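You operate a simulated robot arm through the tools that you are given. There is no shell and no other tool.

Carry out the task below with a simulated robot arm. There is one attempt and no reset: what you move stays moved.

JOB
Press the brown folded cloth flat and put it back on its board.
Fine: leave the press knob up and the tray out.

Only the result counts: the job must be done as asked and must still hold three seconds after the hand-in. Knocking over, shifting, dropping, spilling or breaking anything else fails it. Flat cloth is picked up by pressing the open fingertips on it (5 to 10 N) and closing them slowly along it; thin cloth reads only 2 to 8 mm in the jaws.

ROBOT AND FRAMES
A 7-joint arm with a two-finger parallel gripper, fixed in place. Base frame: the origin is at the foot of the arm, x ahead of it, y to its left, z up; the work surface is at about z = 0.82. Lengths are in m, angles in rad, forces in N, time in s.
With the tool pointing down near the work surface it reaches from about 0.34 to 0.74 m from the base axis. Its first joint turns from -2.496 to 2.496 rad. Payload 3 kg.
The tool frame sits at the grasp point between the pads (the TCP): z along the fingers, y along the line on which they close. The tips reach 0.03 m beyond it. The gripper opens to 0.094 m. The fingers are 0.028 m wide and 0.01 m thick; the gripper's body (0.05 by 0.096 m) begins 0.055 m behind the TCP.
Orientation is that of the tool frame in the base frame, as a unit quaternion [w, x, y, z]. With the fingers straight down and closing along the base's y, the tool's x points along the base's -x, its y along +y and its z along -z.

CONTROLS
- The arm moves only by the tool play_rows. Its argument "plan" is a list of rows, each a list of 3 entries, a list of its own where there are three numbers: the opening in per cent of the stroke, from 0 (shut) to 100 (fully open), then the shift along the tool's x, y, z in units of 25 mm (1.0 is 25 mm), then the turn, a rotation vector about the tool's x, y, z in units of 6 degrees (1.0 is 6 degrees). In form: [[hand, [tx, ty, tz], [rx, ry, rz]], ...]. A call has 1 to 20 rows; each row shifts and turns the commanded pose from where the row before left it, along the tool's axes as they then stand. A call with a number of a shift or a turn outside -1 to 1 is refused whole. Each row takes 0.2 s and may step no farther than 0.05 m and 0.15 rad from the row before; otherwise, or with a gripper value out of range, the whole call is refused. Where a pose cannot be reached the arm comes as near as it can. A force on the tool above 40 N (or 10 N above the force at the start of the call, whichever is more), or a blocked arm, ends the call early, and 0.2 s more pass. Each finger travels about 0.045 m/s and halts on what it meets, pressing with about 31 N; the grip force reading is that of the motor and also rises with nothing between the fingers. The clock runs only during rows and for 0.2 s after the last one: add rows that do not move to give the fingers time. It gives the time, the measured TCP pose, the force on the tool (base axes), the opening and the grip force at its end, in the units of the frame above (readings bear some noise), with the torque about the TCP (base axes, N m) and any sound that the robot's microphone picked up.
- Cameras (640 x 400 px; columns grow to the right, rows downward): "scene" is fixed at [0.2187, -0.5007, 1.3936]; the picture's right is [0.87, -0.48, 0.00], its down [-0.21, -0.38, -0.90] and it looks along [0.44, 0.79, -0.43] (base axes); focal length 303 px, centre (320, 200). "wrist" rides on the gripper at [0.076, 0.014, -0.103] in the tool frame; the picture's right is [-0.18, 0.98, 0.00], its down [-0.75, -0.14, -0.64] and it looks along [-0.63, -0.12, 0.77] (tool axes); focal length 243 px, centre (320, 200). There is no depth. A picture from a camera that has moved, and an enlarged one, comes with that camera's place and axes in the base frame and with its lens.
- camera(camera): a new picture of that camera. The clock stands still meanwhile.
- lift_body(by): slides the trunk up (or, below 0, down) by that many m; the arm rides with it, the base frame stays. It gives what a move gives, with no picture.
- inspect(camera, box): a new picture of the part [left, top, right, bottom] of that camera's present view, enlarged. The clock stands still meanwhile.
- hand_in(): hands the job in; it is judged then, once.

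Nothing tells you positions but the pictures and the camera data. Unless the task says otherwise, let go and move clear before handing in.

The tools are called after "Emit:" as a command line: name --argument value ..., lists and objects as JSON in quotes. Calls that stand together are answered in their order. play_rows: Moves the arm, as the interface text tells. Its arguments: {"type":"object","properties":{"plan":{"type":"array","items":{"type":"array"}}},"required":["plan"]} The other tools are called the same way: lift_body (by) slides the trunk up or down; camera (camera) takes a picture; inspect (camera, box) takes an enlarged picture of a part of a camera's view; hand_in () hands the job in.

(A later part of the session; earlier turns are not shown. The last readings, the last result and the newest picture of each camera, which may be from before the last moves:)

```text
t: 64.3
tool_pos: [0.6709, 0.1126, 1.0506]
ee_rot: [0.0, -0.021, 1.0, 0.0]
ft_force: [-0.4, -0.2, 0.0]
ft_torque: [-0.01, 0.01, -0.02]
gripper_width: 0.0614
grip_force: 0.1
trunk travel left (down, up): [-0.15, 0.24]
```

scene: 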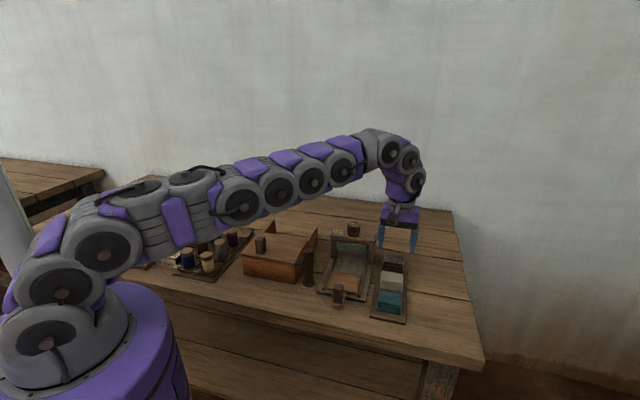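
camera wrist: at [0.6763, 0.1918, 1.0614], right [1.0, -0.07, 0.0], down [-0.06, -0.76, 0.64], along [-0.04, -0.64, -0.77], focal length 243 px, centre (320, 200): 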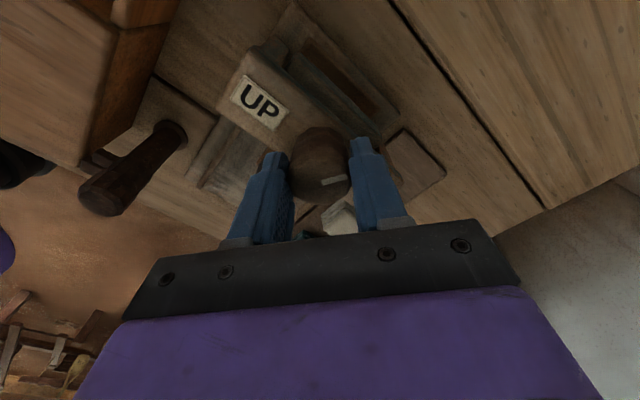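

Emit:
play_rows --plan '[[65, [0, 0, 0], [0, 0, -1]], [65, [0, 0, 0], [0, 0, -1]], [65, [0, 0, 0], [0, 0, -1]], [65, [0, 0, 0], [0, 0, -1]], [65, [0, 0, 0], [0, 0, -1]], [65, [0, 0, 0], [0, 0, -1]], [65, [0, 0, 0], [0, 0, -1.0]], [65, [0.9, 0, 0], [0, 0, -0.1]], [65, [0.95, 0, 0], [0, 0, 0]], [65, [0.95, 0, 0], [0, 0, 0]], [65, [0.95, 0, 0], [0, 0, 0]], [65, [0.95, 0, 0], [0, 0, 0]], [65, [0.95, 0, 0], [0, 0, 0]], [65, [0.95, 0, 0], [0, 0, 0]], [65, [0.95, 0, 0], [0, 0, 0]], [65, [0.95, 0, 0], [0, 0, 0]]]'

Emit:
play_rows --plan '[[65, [0, 0, 0.8], [0, -1, 0]], [65, [0, 0, 0.8], [0, -1, 0]], [65, [0, 0, 0.8], [0, -1, 0]], [65, [0, 0, 0.8], [0, -1, 0]], [65, [0, 0, 0.8], [0, -1, 0]], [65, [0, 0, 0], [0, 0, 0]]]'

Emit:
camera --camera "wrist"

Emit:
camera --camera "scene"

```text
t: 67.7
tool_pos: [0.5214, -0.0386, 1.0511]
ee_rot: [0.002, -0.382, 0.924, 0.0]
ft_force: [-0.9, 0.3, -0.8]
ft_torque: [0.0, -0.02, -0.01]
gripper_width: 0.0611
grip_force: 0.0
trunk travel left (down, up): [-0.15, 0.24]
```

```text
t: 69.1
tool_pos: [0.5361, -0.0258, 0.9549]
ee_rot: [0.239, -0.37, 0.892, 0.099]
ft_force: [0.8, 0.3, -1.1]
ft_torque: [0.01, -0.03, 0.03]
gripper_width: 0.061
grip_force: 0.2
trunk travel left (down, up): [-0.15, 0.24]
```

```text
taken
camera wrist: at [0.4412, -0.0979, 1.0057], right [-0.58, 0.81, 0.09], down [0.33, 0.13, 0.93], along [0.74, 0.57, -0.35], focal length 243 px, centre (320, 200)
```

wrist: 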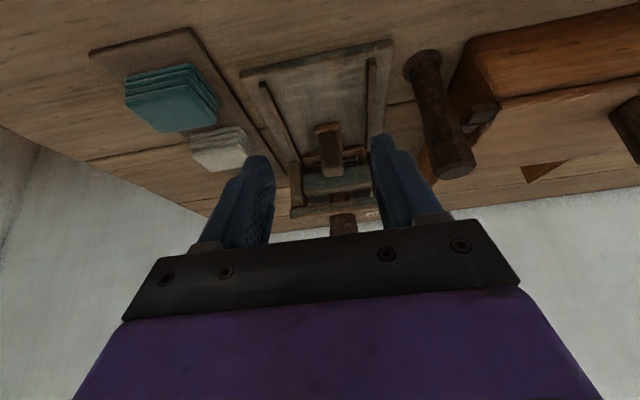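

```text
taken
```

scene: 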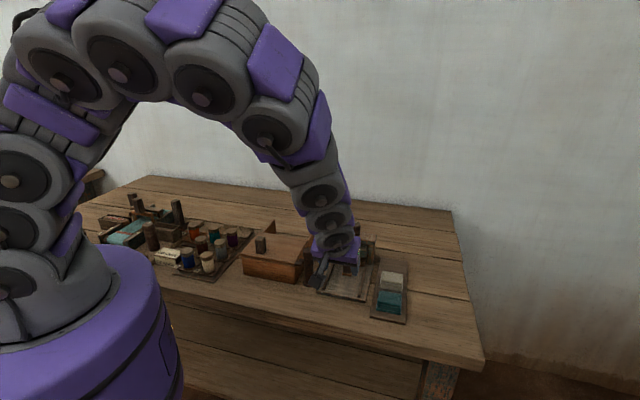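

Emit:
inspect --camera "wrist" --box '[270, 100, 400, 240]'

Emit:
inspect --camera "wrist" --box '[295, 140, 375, 200]'

```text
2.86 times, centred on (335, 170) of wrist
camera zoom: at [0.4412, -0.0979, 1.0057], right [-0.58, 0.81, 0.09], down [0.33, 0.13, 0.93], along [0.74, 0.57, -0.35], focal length 693 px, centre (277, 286)
```

zoom: 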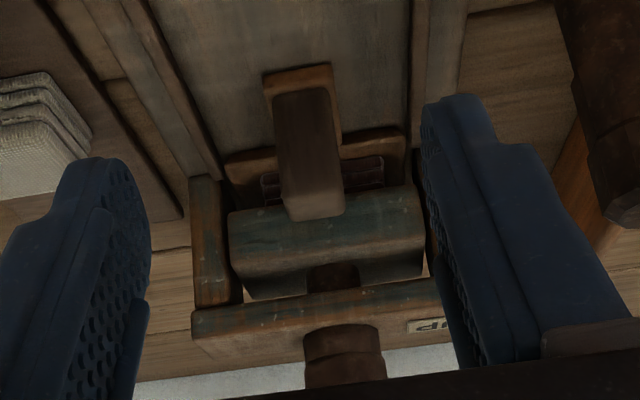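

```text
6.67 times, centred on (335, 170) of wrist
camera zoom: at [0.4412, -0.0979, 1.0057], right [-0.58, 0.81, 0.09], down [0.33, 0.13, 0.93], along [0.74, 0.57, -0.35], focal length 1618 px, centre (220, 400)
```

zoom: 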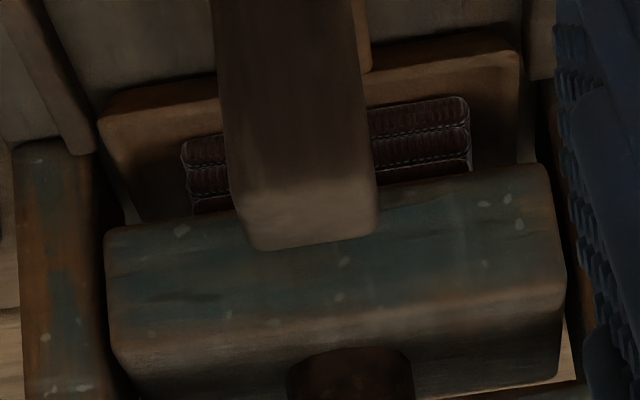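

Under the platen I still see full-thickness layers, so I can't yet tell whether the platen really bears on the stack. I'll tilt further and lower for a near-horizontal look.

Emit:
play_rows --plan '[[65, [0, 0, 0], [0, -0.9, 0]], [65, [0, 0, 0], [0, -0.9, 0]], [65, [0, 0, 0], [0, -0.9, 0]], [65, [0, 0, 0], [0, -0.63, 0]], [65, [0, 0, 0], [0, 0, 0]]]'

Emit:
camera --camera "wrist"

Emit:
inspect --camera "scene" --box '[260, 200, 420, 320]'

```text
t: 70.3
tool_pos: [0.5323, -0.0225, 0.9556]
ee_rot: [0.364, -0.352, 0.848, 0.157]
ft_force: [0.5, -0.2, 0.5]
ft_torque: [0.03, 0.0, 0.02]
gripper_width: 0.0612
grip_force: 0.1
out of reach, approached as far as the arm can: row 4
trunk travel left (down, up): [-0.15, 0.24]
```

```text
taken
camera wrist: at [0.4335, -0.1028, 0.9696], right [-0.61, 0.78, 0.14], down [0.14, -0.07, 0.99], along [0.78, 0.62, -0.07], focal length 243 px, centre (320, 200)
```

wrist: 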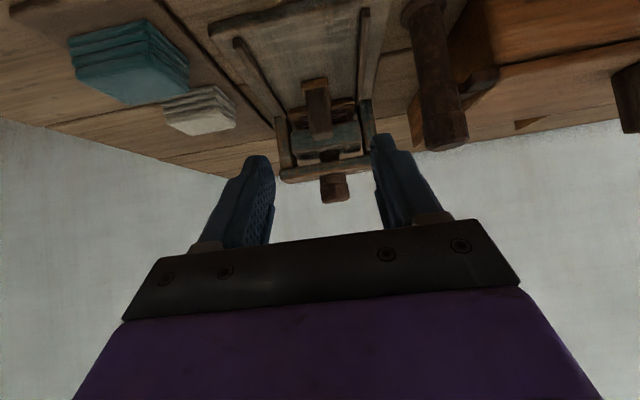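

```text
3.33 times, centred on (340, 260) of scene
camera zoom: at [0.2187, -0.5007, 1.3936], right [0.87, -0.48, 0.0], down [-0.21, -0.38, -0.9], along [0.44, 0.79, -0.43], focal length 1010 px, centre (253, 0)
```

zoom: 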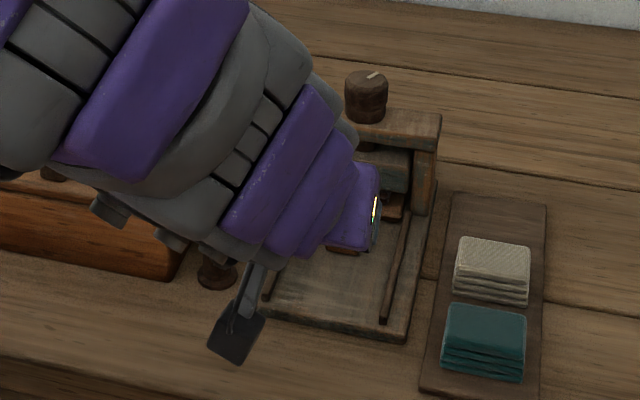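

Emit:
inspect --camera "wrist" --box '[270, 70, 380, 150]'

Emit:
inspect --camera "wrist" --box '[290, 85, 360, 135]'

```text
5.00 times, centred on (325, 110) of wrist
camera zoom: at [0.4335, -0.1028, 0.9696], right [-0.61, 0.78, 0.14], down [0.14, -0.07, 0.99], along [0.78, 0.62, -0.07], focal length 1213 px, centre (295, 650)
```

zoom: 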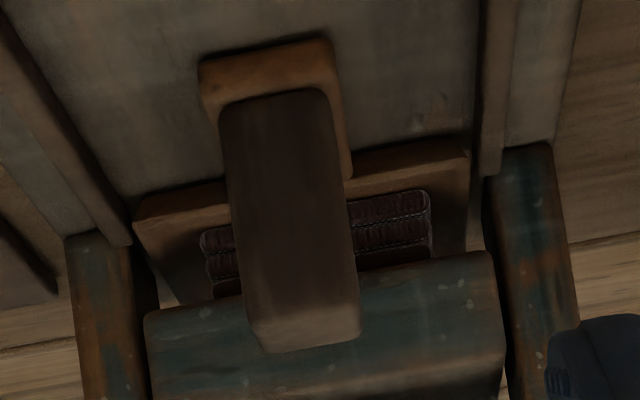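

```text
8.00 times, centred on (325, 110) of wrist
camera zoom: at [0.4335, -0.1028, 0.9696], right [-0.61, 0.78, 0.14], down [0.14, -0.07, 0.99], along [0.78, 0.62, -0.07], focal length 1941 px, centre (280, 920)
```

zoom: 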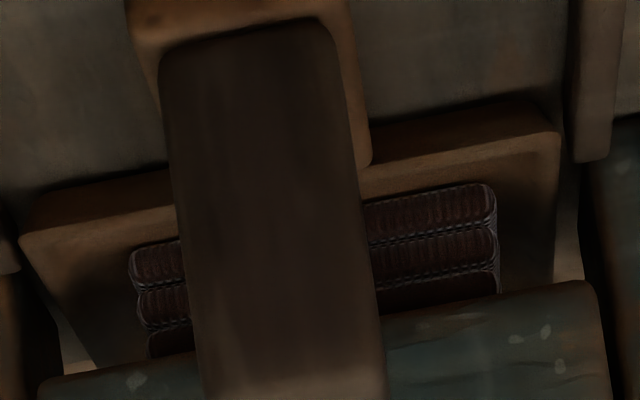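

The tray and the knob both seem to be at their end stops (about 120 mm and about 120°). I'll straighten the tool again before going back to the knob.

Emit:
play_rows --plan '[[65, [0, 0, -0.3], [0, 0.9, 0]], [65, [0, 0, -0.3], [0, 0.9, 0]], [65, [0, 0, -0.3], [0, 0.9, 0]], [65, [0, 0, -0.3], [0, 0.9, 0]], [65, [0, 0, -0.3], [0, 0.9, 0]], [65, [0, 0, -0.5], [0, 0.9, 0]], [65, [0, 0, -0.5], [0, 0.9, 0]], [65, [0, 0, -0.5], [0, 0.9, 0]], [65, [0, 0, -0.5], [0, 0.9, 0]], [65, [0, 0, 0], [0, 0, 0]]]'

Emit:
inspect --camera "scene" --box '[280, 190, 440, 320]'

```text
t: 72.5
tool_pos: [0.5099, -0.0427, 1.034]
ee_rot: [-0.017, -0.387, 0.922, -0.002]
ft_force: [0.2, 0.0, 0.1]
ft_torque: [0.0, 0.02, 0.01]
gripper_width: 0.0608
grip_force: 0.1
trunk travel left (down, up): [-0.15, 0.24]
```

```text
3.08 times, centred on (360, 255) of scene
camera zoom: at [0.2187, -0.5007, 1.3936], right [0.87, -0.48, 0.0], down [-0.21, -0.38, -0.9], along [0.44, 0.79, -0.43], focal length 932 px, centre (197, 31)
```

zoom: 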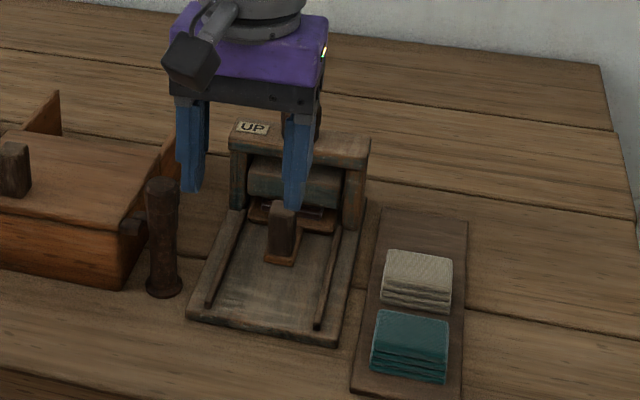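

Emit:
play_rows --plan '[[65, [0, 0, 0], [0, -0.33, 0]], [65, [-0.898, -0.011, 0], [0, 0, 0]], [65, [-0.898, -0.011, 0], [0, 0, 0]], [65, [-0.898, -0.011, 0], [0, 0, 0]], [65, [-0.898, -0.011, 0], [0, 0, 0]], [65, [-0.898, -0.011, 0], [0, 0, 0]], [65, [-0.898, -0.011, 0], [0, 0, 0]], [65, [-0.898, -0.011, 0], [0, 0, 0]], [65, [-0.898, -0.011, 0], [0, 0, 0]], [65, [-0.898, -0.011, 0], [0, 0, 0]], [65, [-0.898, -0.011, 0], [0, 0, 0]], [65, [0, 0, 0], [0, 0, 0]]]'

Emit:
play_rows --plan '[[65, [0, 0, 0], [0, 0, 1]], [65, [0, 0, 0], [0, 0, 1]], [65, [0, 0, 0], [0, 0, 1]], [65, [0, 0, 0], [0, 0, 1]], [65, [0, 0, 0], [0, 0, 1]], [65, [0, 0, 0], [0, 0, 1]], [65, [0, 0, 0], [0, 0, 1]], [65, [0, 0, 0], [0, 0, 1]], [65, [0, 0, 0], [0, 0, 1]], [65, [0, 0, 0], [0, 0, 1]], [65, [0, 0, 0], [0, 0, 1]], [65, [0, 0, 0], [0, 0, 1]], [65, [0, 0, 0], [0, 0, 1]], [65, [0, 0, 0], [0, 0, 1]], [65, [0, 0, 0], [0, 0, 1]], [65, [0, 0, 0], [0, 0, 1]], [65, [0, 0, 0], [0, 0, 1]], [65, [0, 0, 0], [0, 0, 1]], [65, [0, 0, 0], [0, 0, 0]]]'

Emit:
inspect --camera "wrist" --box '[230, 50, 410, 200]'

```text
t: 75.1
tool_pos: [0.67, 0.1127, 1.0336]
ee_rot: [-0.001, -0.387, 0.922, 0.005]
ft_force: [-0.3, -0.1, -0.3]
ft_torque: [0.0, 0.02, 0.01]
gripper_width: 0.0611
grip_force: 0.1
trunk travel left (down, up): [-0.15, 0.24]
```

```text
t: 79.1
tool_pos: [0.6703, 0.112, 1.0341]
ee_rot: [-0.004, 0.519, 0.854, 0.002]
ft_force: [0.2, -0.1, -0.2]
ft_torque: [0.0, 0.03, -0.01]
gripper_width: 0.0611
grip_force: 0.1
trunk travel left (down, up): [-0.15, 0.24]
```

```text
2.67 times, centred on (320, 125) of wrist
camera zoom: at [0.6478, 0.1881, 1.1362], right [0.96, 0.29, 0.0], down [0.23, -0.74, 0.64], along [0.18, -0.61, -0.77], focal length 647 px, centre (320, 400)
```

zoom: 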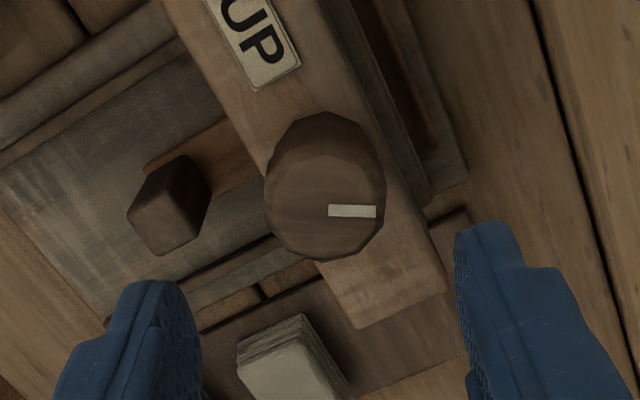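

Emit:
play_rows --plan '[[65, [0, 0.03, 0.7], [0, 0, 0]], [65, [0, 0, 0.8], [0, 0, 0]], [65, [0, 0, 0.8], [0, 0, 0]], [60, [0, 0, 0.5], [0, 0, 0]], [55, [0, 0, 0.2], [0, 0, 0]], [50, [0, 0, 0], [0, 0, 0]], [45, [0, 0, 0], [0, 0, 0]], [42, [0, 0, 0], [0, 0, 0]], [42, [0, 0, 0], [0, 0, 0]]]'

Emit:
inspect --camera "wrist" --box '[230, 80, 410, 230]'

```text
t: 81.1
tool_pos: [0.6708, 0.1151, 0.9586]
ee_rot: [-0.004, 0.518, 0.855, 0.001]
ft_force: [0.8, -0.2, 0.0]
ft_torque: [0.01, 0.01, 0.0]
gripper_width: 0.0396
grip_force: 0.0
trunk travel left (down, up): [-0.15, 0.24]
```

```text
2.67 times, centred on (320, 155) of wrist
camera zoom: at [0.6481, 0.1882, 1.0609], right [0.96, 0.29, 0.0], down [0.23, -0.74, 0.64], along [0.18, -0.61, -0.77], focal length 647 px, centre (320, 320)
```

zoom: 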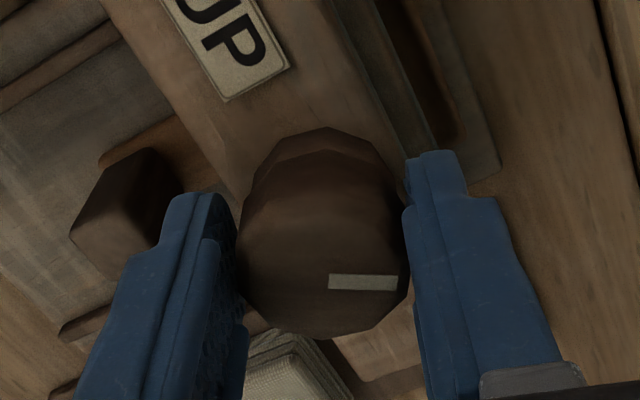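

Emit:
play_rows --plan '[[38, [0, 0, 0], [0, 0, 0]], [34, [0, 0, 0], [0, 0, 0]], [25, [0, 0, 0], [0, 0, 0]], [15, [0, 0, 0], [0, 0, 0]], [15, [0, 0, 0], [0, 0, 0]]]'

Emit:
play_rows --plan '[[15, [0, 0, 0], [0, 0, 0.4]], [15, [0, 0, 0], [0, 0, 0.4]], [15, [0, 0, 0], [0, 0, 0]]]'

Emit:
inspect --camera "scene" --box '[340, 235, 390, 275]'

```text
t: 82.3
tool_pos: [0.6699, 0.1132, 0.9588]
ee_rot: [-0.004, 0.519, 0.855, 0.002]
ft_force: [5.7, 3.0, 0.7]
ft_torque: [0.12, -0.7, 0.1]
gripper_width: 0.0365
grip_force: 45.0
trunk travel left (down, up): [-0.15, 0.24]
```

```text
t: 83.1
tool_pos: [0.6719, 0.1167, 0.9574]
ee_rot: [-0.005, 0.555, 0.832, 0.0]
ft_force: [4.8, 4.7, 0.1]
ft_torque: [0.48, -0.42, 1.09]
gripper_width: 0.0375
grip_force: 45.4
trunk travel left (down, up): [-0.15, 0.24]
```

```text
10.00 times, centred on (365, 255) of scene
camera zoom: at [0.2187, -0.5007, 1.3936], right [0.87, -0.48, 0.0], down [-0.21, -0.38, -0.9], along [0.44, 0.79, -0.43], focal length 3030 px, centre (-130, -350)
```

zoom: 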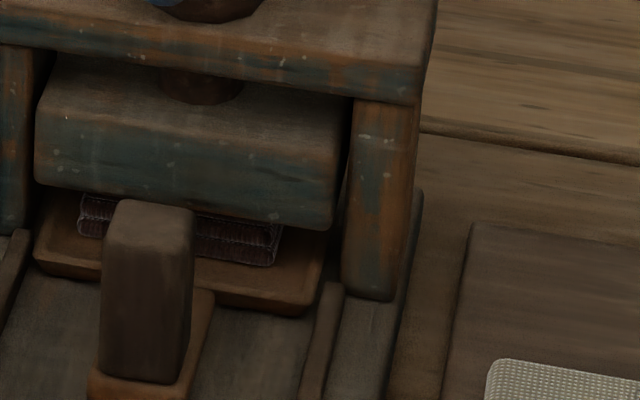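

Nothing moves at 1.1 N·m, so that is the knob's end stop with the platen fully down. I'll now turn it back up and see how the cloth looks once the platen lifts.

Emit:
play_rows --plan '[[15, [0, 0, 0], [0, 0, -0.8]], [15, [0, 0, 0], [0, 0, -0.8]], [15, [0, 0, 0], [0, 0, -0.8]], [15, [0, 0, 0], [0, 0, -0.8]], [15, [0, 0, 0], [0, 0, -0.8]], [15, [0, 0, 0], [0, 0, 0]]]'

Emit:
inspect --camera "scene" --box '[340, 235, 390, 275]'

```text
t: 84.5
tool_pos: [0.6712, 0.1147, 0.9574]
ee_rot: [-0.005, 0.369, 0.93, 0.0]
ft_force: [-4.2, 1.7, -7.3]
ft_torque: [-0.64, -1.01, 0.0]
gripper_width: 0.0373
grip_force: 45.1
trunk travel left (down, up): [-0.15, 0.24]
```

```text
10.00 times, centred on (365, 255) of scene
camera zoom: at [0.2187, -0.5007, 1.3936], right [0.87, -0.48, 0.0], down [-0.21, -0.38, -0.9], along [0.44, 0.79, -0.43], focal length 3030 px, centre (-130, -350)
```

zoom: 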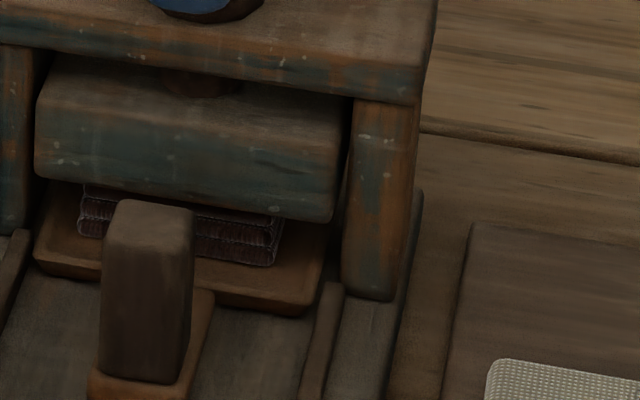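

Emit:
play_rows --plan '[[15, [0, 0, 0.02], [0, 0, -0.8]], [15, [0, 0, 0], [0, 0, -0.8]], [15, [0, 0, 0], [0, 0, -0.8]], [15, [0, 0, 0], [0, 0, -0.8]], [15, [0, 0, 0], [0, 0, -0.8]], [15, [0, 0, 0], [0, 0, -0.8]], [15, [0, 0, 0], [0, 0, 0]]]'

Emit:
inspect --camera "scene" --box '[340, 225, 390, 275]'

```text
t: 86.1
tool_pos: [0.6692, 0.1137, 0.9572]
ee_rot: [-0.003, 0.125, 0.992, 0.003]
ft_force: [-10.5, -3.4, 5.3]
ft_torque: [-0.89, 0.67, -0.01]
gripper_width: 0.0373
grip_force: 45.2
trunk travel left (down, up): [-0.15, 0.24]
```

```text
8.00 times, centred on (365, 250) of scene
camera zoom: at [0.2187, -0.5007, 1.3936], right [0.87, -0.48, 0.0], down [-0.21, -0.38, -0.9], along [0.44, 0.79, -0.43], focal length 2424 px, centre (-40, -200)
```

zoom: 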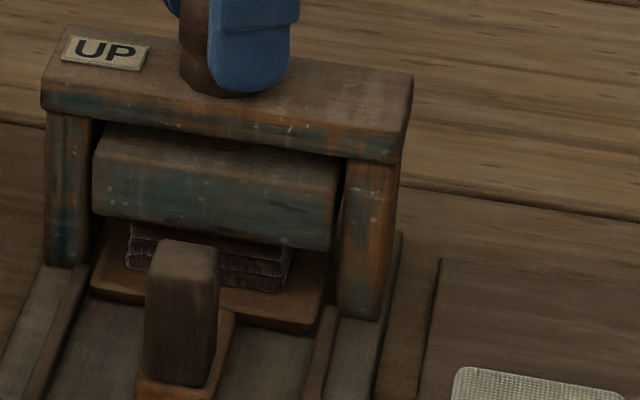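

Emit:
play_rows --plan '[[15, [0.03, -0.02, -0.01], [0, 0, -0.8]], [15, [0, 0, 0], [0, 0, -0.8]], [15, [0, 0, 0], [0, 0, -0.8]], [15, [0, 0, 0], [0, 0, -0.8]], [15, [0, 0, 0], [0, 0, -0.8]], [15, [0, 0, 0], [0, 0, 0]]]'

Emit:
inspect --camera "scene" --box '[340, 235, 390, 275]'

```text
t: 87.5
tool_pos: [0.6689, 0.1113, 0.9582]
ee_rot: [-0.003, -0.082, 0.997, 0.004]
ft_force: [-3.5, -9.0, -4.2]
ft_torque: [-1.36, 0.34, -0.05]
gripper_width: 0.0376
grip_force: 44.9
trunk travel left (down, up): [-0.15, 0.24]
```

```text
10.00 times, centred on (365, 255) of scene
camera zoom: at [0.2187, -0.5007, 1.3936], right [0.87, -0.48, 0.0], down [-0.21, -0.38, -0.9], along [0.44, 0.79, -0.43], focal length 3030 px, centre (-130, -350)
```

zoom: 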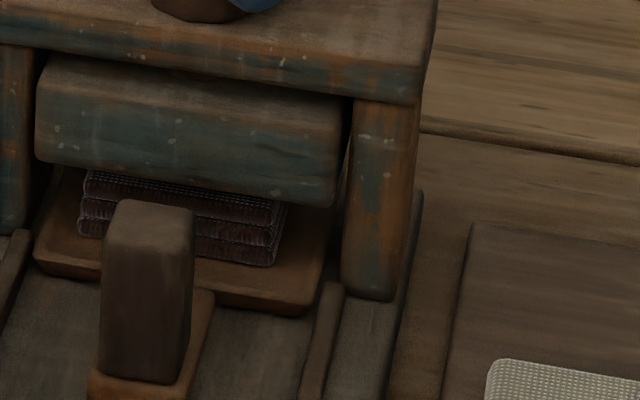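

Emit:
play_rows --plan '[[15, [0.015, -0.03, 0.01], [0, 0, -0.8]], [15, [0, 0, 0], [0, 0, -0.8]], [15, [0, 0, 0], [0, 0, -0.8]], [15, [0, 0, 0], [0, 0, -0.8]], [15, [0, 0, 0], [0, 0, -0.8]], [15, [0, 0, 0], [0, 0, 0]]]'

Emit:
inspect --camera "scene" --box '[340, 225, 390, 275]'

```text
t: 88.9
tool_pos: [0.6693, 0.1116, 0.9571]
ee_rot: [-0.001, -0.29, 0.957, 0.004]
ft_force: [2.2, -8.4, -1.6]
ft_torque: [-1.44, 0.13, -0.06]
gripper_width: 0.0373
grip_force: 45.0
trunk travel left (down, up): [-0.15, 0.24]
```

```text
8.00 times, centred on (365, 250) of scene
camera zoom: at [0.2187, -0.5007, 1.3936], right [0.87, -0.48, 0.0], down [-0.21, -0.38, -0.9], along [0.44, 0.79, -0.43], focal length 2424 px, centre (-40, -200)
```

zoom: 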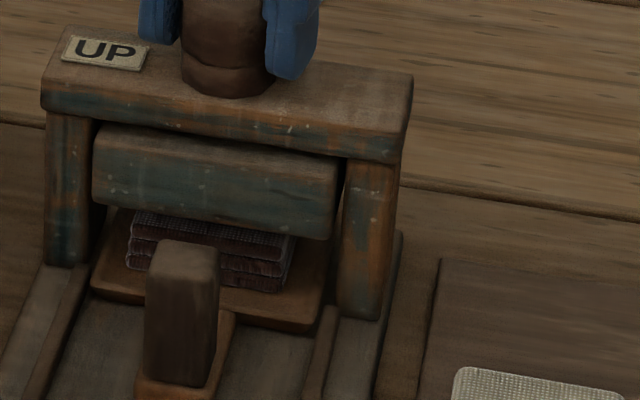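

Emit:
play_rows --plan '[[15, [0.0, -0.03, 0], [0, 0, -0.8]], [15, [0, 0, 0], [0, 0, -0.8]], [15, [0, 0, 0], [0, 0, -0.8]], [15, [0, 0, 0], [0, 0, -0.8]], [15, [0, 0, 0], [0, 0, 0]]]'

Emit:
inspect --camera "scene" --box '[340, 225, 390, 275]'

Emit:
inspect --camera "wrist" --box '[230, 80, 410, 230]'

```text
t: 90.1
tool_pos: [0.6699, 0.1106, 0.9576]
ee_rot: [-0.001, -0.444, 0.896, 0.004]
ft_force: [2.9, -8.9, -5.6]
ft_torque: [-1.4, -0.48, 0.02]
gripper_width: 0.0373
grip_force: 45.1
trunk travel left (down, up): [-0.15, 0.24]
```

```text
8.00 times, centred on (365, 250) of scene
camera zoom: at [0.2187, -0.5007, 1.3936], right [0.87, -0.48, 0.0], down [-0.21, -0.38, -0.9], along [0.44, 0.79, -0.43], focal length 2424 px, centre (-40, -200)
```

zoom: 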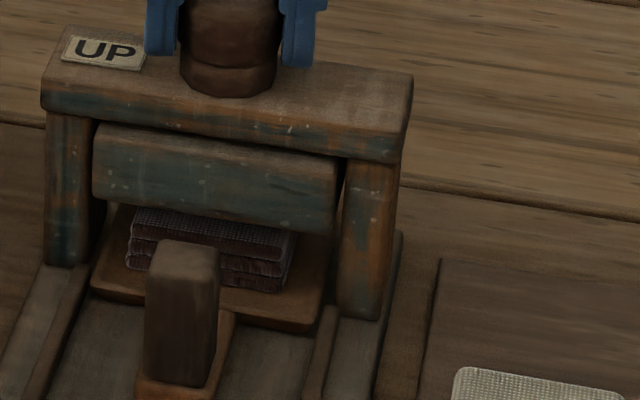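

```text
2.67 times, centred on (320, 155) of wrist
camera zoom: at [0.6128, 0.0591, 1.0603], right [-0.67, 0.74, 0.01], down [0.57, 0.51, 0.64], along [0.47, 0.44, -0.77], focal length 647 px, centre (320, 320)
```

zoom: 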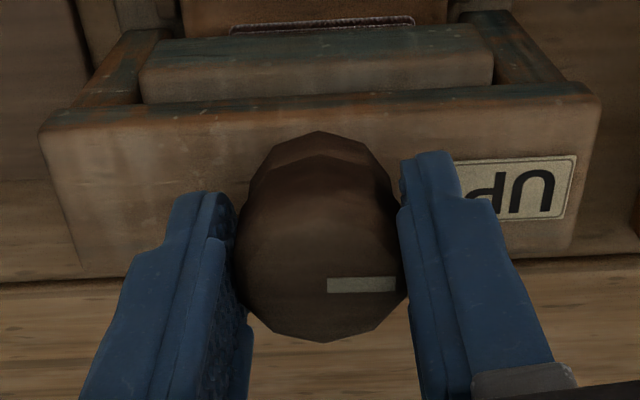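

Emit:
play_rows --plan '[[15, [0.0, -0.02, 0], [0, 0, -0.5]], [15, [0, 0, 0], [0, 0, -0.5]], [15, [0, 0, 0], [0, 0, 0]]]'

```text
t: 90.9
tool_pos: [0.6703, 0.1117, 0.9569]
ee_rot: [0.0, -0.49, 0.872, 0.004]
ft_force: [4.7, -5.7, -6.7]
ft_torque: [-0.45, -0.74, -0.19]
gripper_width: 0.037
grip_force: 45.2
trunk travel left (down, up): [-0.15, 0.24]
```

The knob is back at its UP stop (yaw changed by 120°, matching the range). I'll release it and rise.

Emit:
play_rows --plan '[[15, [0, 0, 0], [0, 0, 0.1]], [30, [0, 0, 0], [0, 0, 0]], [40, [0, 0, 0], [0, 0, 0]], [50, [0, 0, 0], [0, 0, 0]], [60, [0, 0, 0], [0, 0, 0]], [65, [0, 0, 0], [0, 0, 0]], [65, [0, 0, -0.5], [0, 0, 0]], [65, [0, 0, -0.9], [0, 0, 0]], [65, [0, 0, -0.9], [0, 0, 0]], [65, [0, 0, -0.9], [0, 0, 0.5]], [65, [0, 0, 0], [0, 0, 0.9]], [65, [0, 0, 0], [0, 0, 0.9]], [65, [0, 0, 0], [0, 0, 0]]]'

Emit:
inspect --camera "scene" --box '[335, 205, 395, 275]'

Emit:
inspect --camera "scene" --box '[340, 235, 390, 275]'

```text
t: 93.7
tool_pos: [0.6702, 0.112, 1.0376]
ee_rot: [-0.002, -0.377, 0.926, 0.004]
ft_force: [0.3, -0.7, -0.1]
ft_torque: [0.0, 0.01, -0.01]
gripper_width: 0.0612
grip_force: 0.0
trunk travel left (down, up): [-0.15, 0.24]
```

```text
5.71 times, centred on (365, 240) of scene
camera zoom: at [0.2187, -0.5007, 1.3936], right [0.87, -0.48, 0.0], down [-0.21, -0.38, -0.9], along [0.44, 0.79, -0.43], focal length 1731 px, centre (63, -29)
```

zoom: 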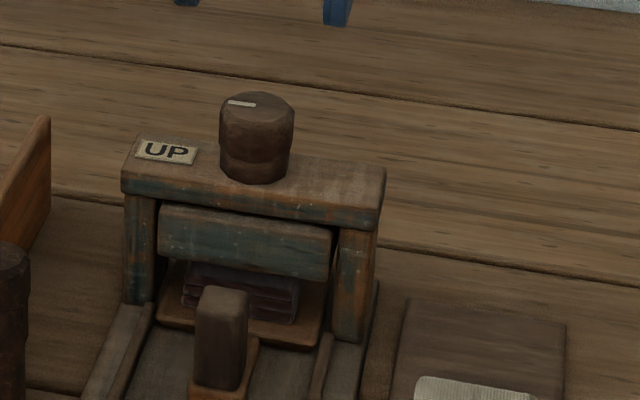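

```text
10.00 times, centred on (365, 255) of scene
camera zoom: at [0.2187, -0.5007, 1.3936], right [0.87, -0.48, 0.0], down [-0.21, -0.38, -0.9], along [0.44, 0.79, -0.43], focal length 3030 px, centre (-130, -350)
```

zoom: 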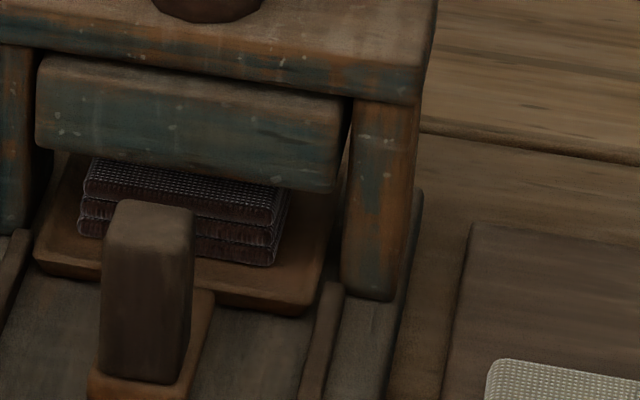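

With the platen up, the stack is clearly lower: it had about 28 mm of front face and now has about 20 mm with a flat top showing. The pressing worked, so next I'll go to the handle and pull the tray out.

Emit:
play_rows --plan '[[60, [0.7, 0, 0], [0, 0, -0.1]], [60, [0.7, 0, 0], [0, 0, 0]], [60, [0.7, 0, 0], [0, 0, 0]], [60, [0.75, 0, 0], [0, 0, 0]], [60, [0, 0, 0], [0, 0, 0]]]'

Emit:
inspect --camera "wrist" --box '[230, 40, 410, 190]'

```text
t: 94.9
tool_pos: [0.619, 0.0613, 1.0382]
ee_rot: [-0.002, -0.382, 0.924, 0.003]
ft_force: [0.0, -0.2, -1.0]
ft_torque: [-0.01, 0.0, 0.0]
gripper_width: 0.0559
grip_force: 0.0
trunk travel left (down, up): [-0.15, 0.24]
```

```text
2.67 times, centred on (320, 115) of wrist
camera zoom: at [0.5546, 0.0182, 1.1409], right [-0.56, 0.83, 0.01], down [0.64, 0.43, 0.64], along [0.53, 0.37, -0.77], focal length 647 px, centre (320, 427)
```

zoom: 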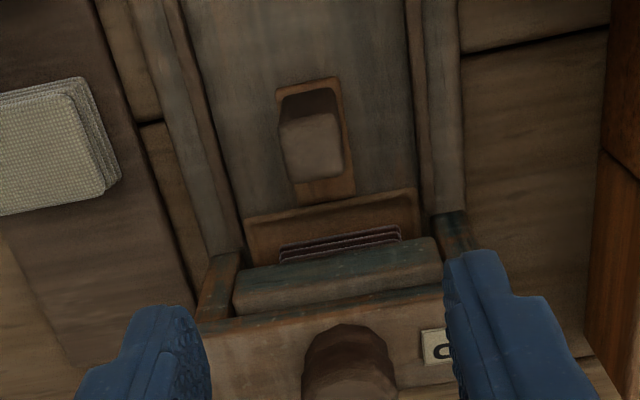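

Emit:
play_rows --plan '[[52, [0, 0.02, 0.9], [0, 0, 0]], [52, [0, 0, 0.9], [0, 0, 0]], [52, [0, 0, 0.9], [0, 0, 0]], [52, [0, 0, 0.9], [0, 0, 0]], [52, [0, 0, 0.9], [0, 0, 0]], [52, [0, 0, 0.9], [0, 0, 0]], [48, [0, 0, 0.6], [0, 0, 0]], [44, [0, 0, 0], [0, 0, 0]], [38, [0, 0, 0], [0, 0, 0]], [38, [0, 0, 0], [0, 0, 0]]]'

Emit:
inspect --camera "wrist" --box '[240, 100, 420, 250]'

Emit:
inspect --camera "scene" --box '[320, 210, 400, 290]'

```text
t: 97.1
tool_pos: [0.6192, 0.0642, 0.8887]
ee_rot: [-0.002, -0.382, 0.924, 0.004]
ft_force: [0.2, -0.2, 0.2]
ft_torque: [-0.01, 0.04, -0.01]
gripper_width: 0.0358
grip_force: 0.1
trunk travel left (down, up): [-0.15, 0.24]
```

```text
2.67 times, centred on (330, 175) of wrist
camera zoom: at [0.5551, 0.0204, 0.9902], right [-0.56, 0.83, 0.01], down [0.64, 0.43, 0.64], along [0.53, 0.37, -0.77], focal length 647 px, centre (293, 267)
```

zoom: 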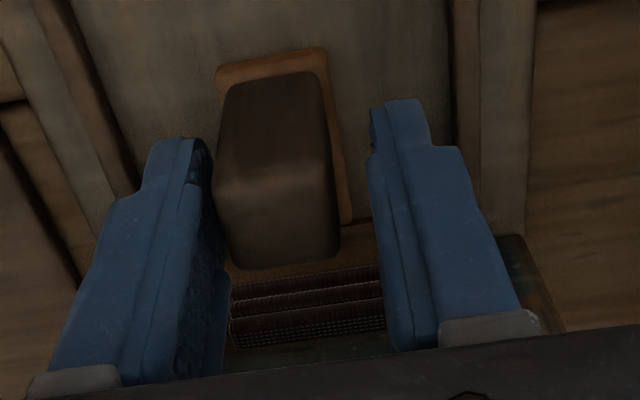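

```text
5.00 times, centred on (360, 250) of scene
camera zoom: at [0.2187, -0.5007, 1.3936], right [0.87, -0.48, 0.0], down [-0.21, -0.38, -0.9], along [0.44, 0.79, -0.43], focal length 1515 px, centre (120, -50)
```

zoom: 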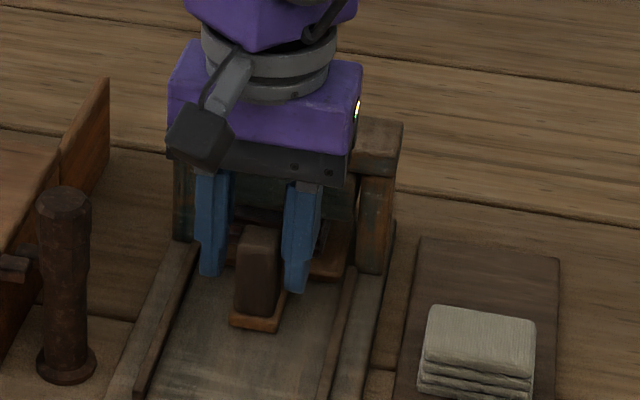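

Emit:
play_rows --plan '[[38, [0.03, -0.11, 0.05], [0, 0, 0]], [33, [0, 0, 0], [0, 0, 0]], [29, [0, 0, 0], [0, 0, 0]], [29, [0, 0, 0], [0, 0, 0]]]'

Emit:
inspect --camera "wrist" --box '[240, 100, 420, 250]'

```text
t: 98.1
tool_pos: [0.6209, 0.0623, 0.8873]
ee_rot: [-0.002, -0.382, 0.924, 0.005]
ft_force: [0.2, -0.6, -0.8]
ft_torque: [-0.02, -0.02, 0.02]
gripper_width: 0.0275
grip_force: 0.0
trunk travel left (down, up): [-0.15, 0.24]
```

```text
2.67 times, centred on (330, 175) of wrist
camera zoom: at [0.5563, 0.0176, 0.9891], right [-0.56, 0.83, 0.01], down [0.64, 0.43, 0.64], along [0.53, 0.37, -0.77], focal length 647 px, centre (293, 267)
```

zoom: 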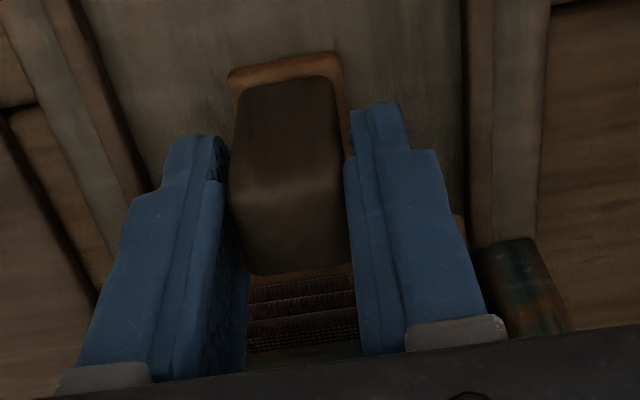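

The handle is centred. I'll close on it and pull the tray out along its rails.

Emit:
play_rows --plan '[[26, [0, 0, 0], [0, 0, 0]], [22, [0, 0, 0], [0, 0, 0]], [18, [0, 0, 0], [0, 0, 0]], [18, [0, 0, 0], [0, 0, 0]]]'

Emit:
play_rows --plan '[[18, [0.2, 0, 0], [0, 0, 0]], [18, [0.2, 0, 0], [0, 0, 0]], [18, [0.2, 0, 0], [0, 0, 0]], [18, [0.2, 0, 0], [0, 0, 0]], [18, [0, 0, 0], [0, 0, 0]]]'

Emit:
inspect --camera "scene" --box '[310, 200, 410, 300]'

```text
t: 99.1
tool_pos: [0.6197, 0.0611, 0.8873]
ee_rot: [-0.001, -0.382, 0.924, 0.005]
ft_force: [-3.2, 2.6, -1.5]
ft_torque: [-0.68, -0.62, 0.04]
gripper_width: 0.0242
grip_force: 45.0
trunk travel left (down, up): [-0.15, 0.24]
```

```text
t: 100.3
tool_pos: [0.6048, 0.0443, 0.8856]
ee_rot: [-0.003, -0.382, 0.924, 0.005]
ft_force: [-4.2, 3.1, -2.0]
ft_torque: [-0.56, -0.59, -0.12]
gripper_width: 0.0244
grip_force: 44.3
trunk travel left (down, up): [-0.15, 0.24]
```

```text
4.00 times, centred on (360, 250) of scene
camera zoom: at [0.2187, -0.5007, 1.3936], right [0.87, -0.48, 0.0], down [-0.21, -0.38, -0.9], along [0.44, 0.79, -0.43], focal length 1212 px, centre (160, 0)
```

zoom: 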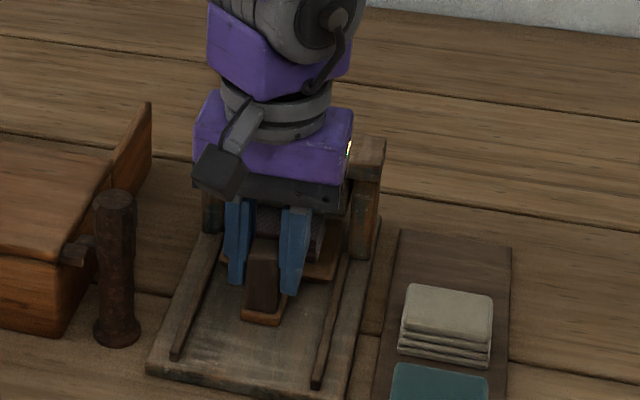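

Emit:
play_rows --plan '[[18, [0.25, 0.02, 0], [0, 0, 0]], [18, [0.25, 0, 0], [0, 0, 0]], [18, [0.25, 0, 0], [0, 0, 0]], [18, [0.25, 0, 0], [0, 0, 0]], [18, [0.25, 0, 0], [0, 0, 0]], [18, [0.25, 0, 0], [0, 0, 0]], [18, [0, 0, 0], [0, 0, 0]]]'

Emit:
play_rows --plan '[[18, [0.25, 0, 0], [0, 0, 0]], [18, [0.25, 0, 0], [0, 0, 0]], [18, [0.25, 0, 0], [0, 0, 0]], [18, [0.25, 0, 0], [0, 0, 0]], [18, [0, 0, 0], [0, 0, 0]]]'

Emit:
inspect --camera "scene" --box '[310, 210, 410, 310]'

```text
t: 101.9
tool_pos: [0.5795, 0.0202, 0.8885]
ee_rot: [-0.001, -0.381, 0.924, 0.004]
ft_force: [-3.9, 2.7, -2.4]
ft_torque: [-0.81, -0.37, -0.12]
gripper_width: 0.0245
grip_force: 45.0
trunk travel left (down, up): [-0.15, 0.24]
```

```text
t: 103.1
tool_pos: [0.5621, 0.0027, 0.8863]
ee_rot: [-0.002, -0.382, 0.924, 0.004]
ft_force: [1.3, -1.8, -11.2]
ft_torque: [-0.49, -1.11, 0.12]
gripper_width: 0.0245
grip_force: 44.9
trunk travel left (down, up): [-0.15, 0.24]
```

```text
4.00 times, centred on (360, 260) of scene
camera zoom: at [0.2187, -0.5007, 1.3936], right [0.87, -0.48, 0.0], down [-0.21, -0.38, -0.9], along [0.44, 0.79, -0.43], focal length 1212 px, centre (160, -40)
```

zoom: 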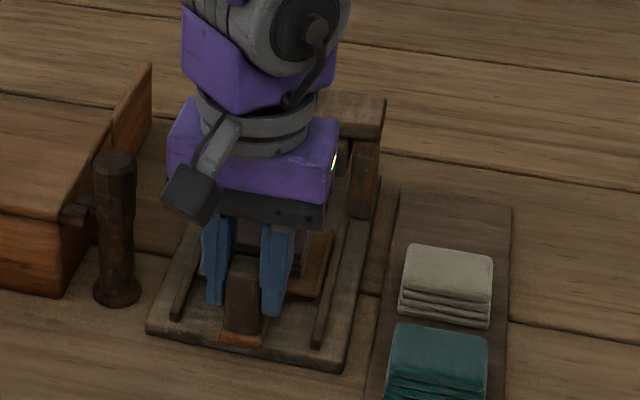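

Emit:
play_rows --plan '[[18, [0.25, 0, 0.02], [0, 0, 0]], [18, [0.25, 0, 0], [0, 0, 0]], [18, [0.25, 0, 0], [0, 0, 0]], [18, [0.25, 0, 0], [0, 0, 0]], [18, [0.25, 0, 0], [0, 0, 0]], [18, [0, 0, 0], [0, 0, 0]]]'

Emit:
play_rows --plan '[[18, [0.12, 0, 0], [0, 0, 0]], [18, [0.12, 0, 0], [0, 0, 0]], [18, [0, 0, 0], [0, 0, 0]]]'

Emit:
inspect --camera "scene" --box '[310, 210, 410, 310]'

```text
t: 104.5
tool_pos: [0.5404, -0.0181, 0.8853]
ee_rot: [-0.001, -0.381, 0.924, 0.004]
ft_force: [-1.8, 1.2, 6.8]
ft_torque: [-0.53, -0.62, 0.02]
gripper_width: 0.0244
grip_force: 45.1
trunk travel left (down, up): [-0.15, 0.24]
```

```text
t: 105.3
tool_pos: [0.5355, -0.0238, 0.8868]
ee_rot: [-0.001, -0.382, 0.924, 0.003]
ft_force: [1.1, -0.8, 13.4]
ft_torque: [-0.58, -0.79, 0.01]
gripper_width: 0.0245
grip_force: 44.9
trunk travel left (down, up): [-0.15, 0.24]
```

```text
4.00 times, centred on (360, 260) of scene
camera zoom: at [0.2187, -0.5007, 1.3936], right [0.87, -0.48, 0.0], down [-0.21, -0.38, -0.9], along [0.44, 0.79, -0.43], focal length 1212 px, centre (160, -40)
```

zoom: 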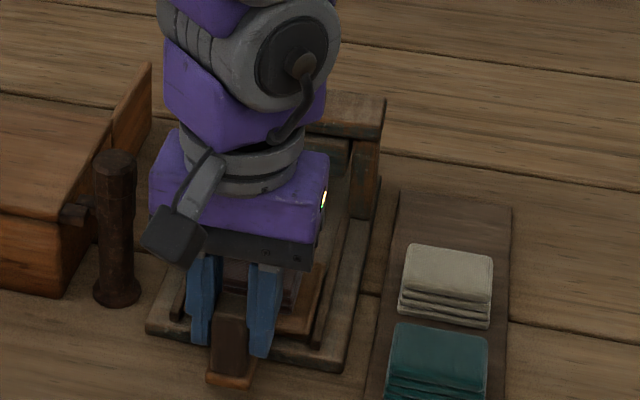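

Emit:
play_rows --plan '[[18, [0.08, 0, -0.02], [0, 0, 0]], [18, [0, 0, 0], [0, 0, 0]]]'

```text
t: 105.9
tool_pos: [0.5349, -0.0249, 0.8865]
ee_rot: [-0.001, -0.382, 0.924, 0.004]
ft_force: [8.9, 3.4, 7.6]
ft_torque: [-0.25, -1.14, 0.04]
gripper_width: 0.024
grip_force: 44.9
trunk travel left (down, up): [-0.15, 0.24]
```

The tray is back at its outer stop. I'll let go of the handle, rise, and look at the pressed cloth.

Emit:
play_rows --plan '[[18, [-0.05, 0, 0], [0, 0, 0]], [24, [0, 0, 0], [0, 0, 0]], [30, [0, 0, 0], [0, 0, 0]], [36, [0, 0, 0], [0, 0, 0]], [44, [0, 0, 0], [0, 0, 0]], [50, [0, 0, 0], [0, 0, 0]], [60, [0, 0, -0.5], [0, 0, 0]], [60, [0, 0, -0.9], [0, 0, 0]], [60, [0, 0, -0.9], [0, 0, 0]], [60, [0, 0, -0.9], [0, 0, 0]], [60, [0, 0, 0], [0, 0, 0]]]'

Emit:
inspect --camera "wrist" --box '[230, 60, 410, 210]'

Emit:
inspect --camera "scene" --box '[310, 210, 410, 310]'

```text
t: 108.3
tool_pos: [0.5355, -0.025, 0.9676]
ee_rot: [-0.001, -0.382, 0.924, 0.004]
ft_force: [0.1, 0.4, 0.1]
ft_torque: [0.02, 0.02, -0.02]
gripper_width: 0.0563
grip_force: 0.0
trunk travel left (down, up): [-0.15, 0.24]
```

```text
2.67 times, centred on (320, 135) of wrist
camera zoom: at [0.4714, -0.0681, 1.0698], right [-0.56, 0.83, 0.01], down [0.64, 0.43, 0.64], along [0.53, 0.37, -0.77], focal length 647 px, centre (320, 373)
```

zoom: 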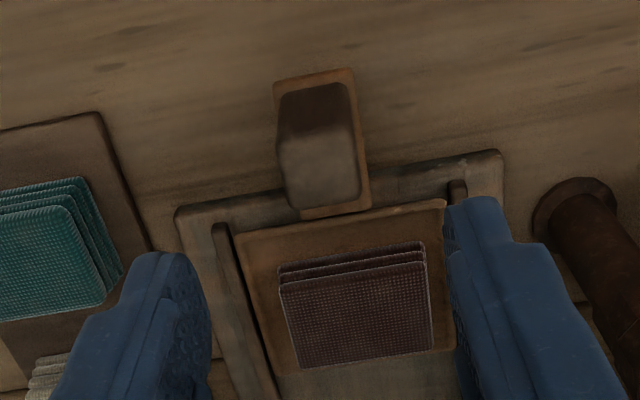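

```text
4.00 times, centred on (360, 260) of scene
camera zoom: at [0.2187, -0.5007, 1.3936], right [0.87, -0.48, 0.0], down [-0.21, -0.38, -0.9], along [0.44, 0.79, -0.43], focal length 1212 px, centre (160, -40)
```

zoom: 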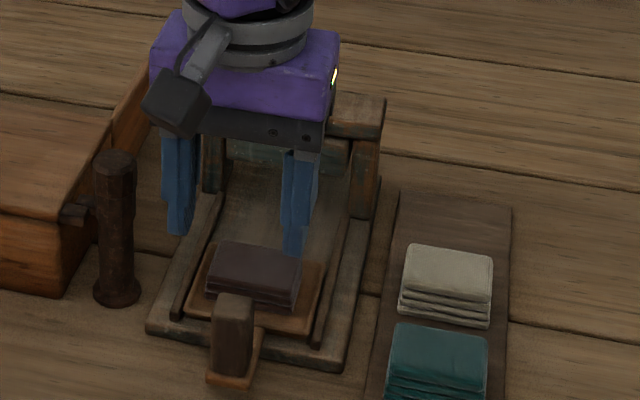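

Emit:
inspect --camera "scene" --box '[325, 255, 375, 300]'

Emit:
inspect --camera "wrist" --box '[290, 110, 370, 170]'

Emit:
inspect --camera "scene" --box '[365, 265, 415, 310]'

```text
8.89 times, centred on (350, 278) of scene
camera zoom: at [0.2187, -0.5007, 1.3936], right [0.87, -0.48, 0.0], down [-0.21, -0.38, -0.9], along [0.44, 0.79, -0.43], focal length 2693 px, centre (53, -489)
```

zoom: 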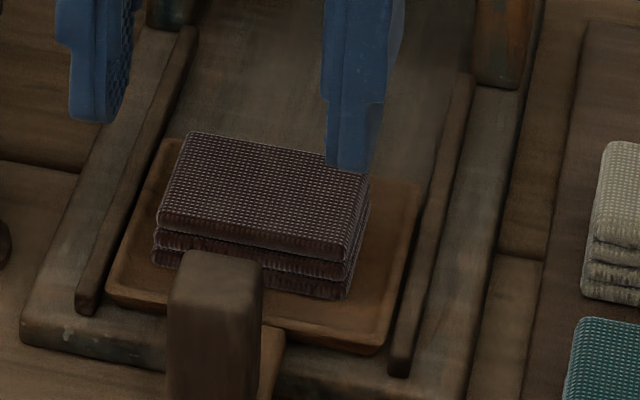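

```text
6.67 times, centred on (330, 140) of wrist
camera zoom: at [0.4714, -0.0681, 1.0698], right [-0.56, 0.83, 0.01], down [0.64, 0.43, 0.64], along [0.53, 0.37, -0.77], focal length 1618 px, centre (253, 600)
```

zoom: 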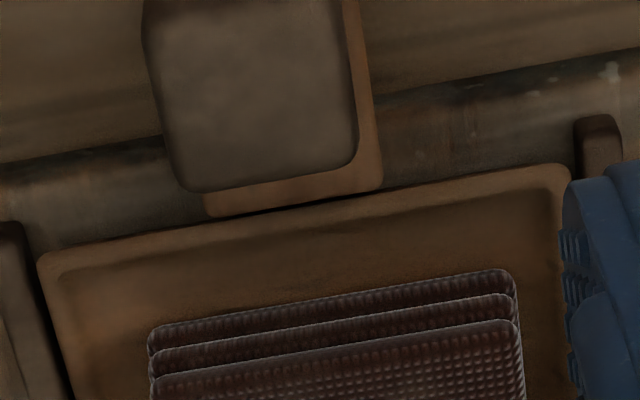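

```text
8.89 times, centred on (390, 288) of scene
camera zoom: at [0.2187, -0.5007, 1.3936], right [0.87, -0.48, 0.0], down [-0.21, -0.38, -0.9], along [0.44, 0.79, -0.43], focal length 2693 px, centre (-302, -578)
```

zoom: 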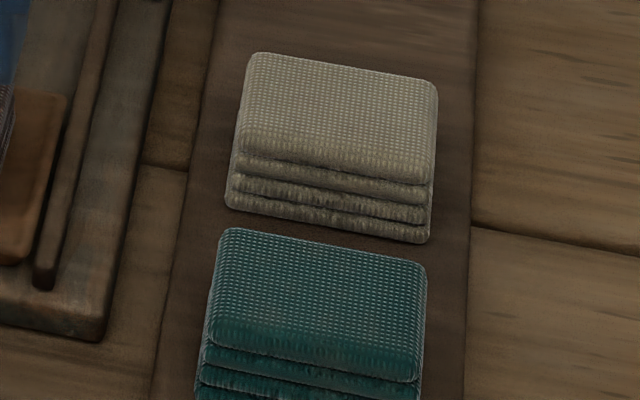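

The brown cloth now shows three thin flat layers, while its neighbours still have four puffy ones, so the press took effect. Next I'll move above the cloth to pick it up by its sides.

Emit:
play_rows --plan '[[68, [-0.74, 0.03, 0], [0, 0, 0]], [68, [-0.74, 0.03, 0], [0, 0, 0]], [68, [-0.74, 0.03, 0], [0, 0, 0]], [68, [-0.74, 0.03, 0], [0, 0, 0]], [68, [0, 0, 0.8], [0, 0, 0]], [68, [0, 0, 0.8], [0, 0, 0]], [68, [0, 0, 0.4], [0, 0, 0]], [68, [0, 0, 0], [0, 0, 0]]]'

Emit:
inspect --camera "wrist" --box '[230, 90, 410, 240]'

Emit:
inspect --camera "scene" --box '[325, 245, 375, 300]'

```text
t: 110.1
tool_pos: [0.5854, 0.0291, 0.9166]
ee_rot: [-0.002, -0.381, 0.925, 0.004]
ft_force: [-0.5, -0.2, 0.2]
ft_torque: [0.01, -0.03, -0.01]
gripper_width: 0.0638
grip_force: 0.1
trunk travel left (down, up): [-0.15, 0.24]
```

```text
2.67 times, centred on (320, 165) of wrist
camera zoom: at [0.5209, -0.0131, 1.0185], right [-0.56, 0.83, 0.01], down [0.64, 0.43, 0.64], along [0.53, 0.37, -0.77], focal length 647 px, centre (320, 293)
```

zoom: 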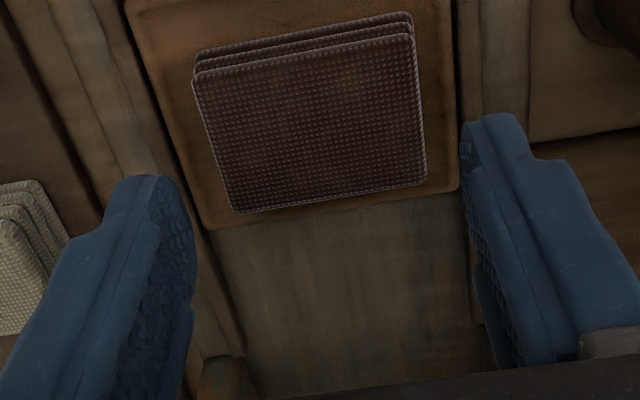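

```text
7.27 times, centred on (350, 272) of scene
camera zoom: at [0.2187, -0.5007, 1.3936], right [0.87, -0.48, 0.0], down [-0.21, -0.38, -0.9], along [0.44, 0.79, -0.43], focal length 2204 px, centre (102, -327)
```

zoom: 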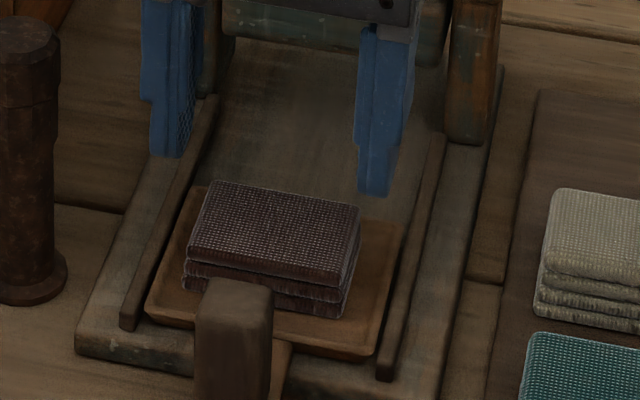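

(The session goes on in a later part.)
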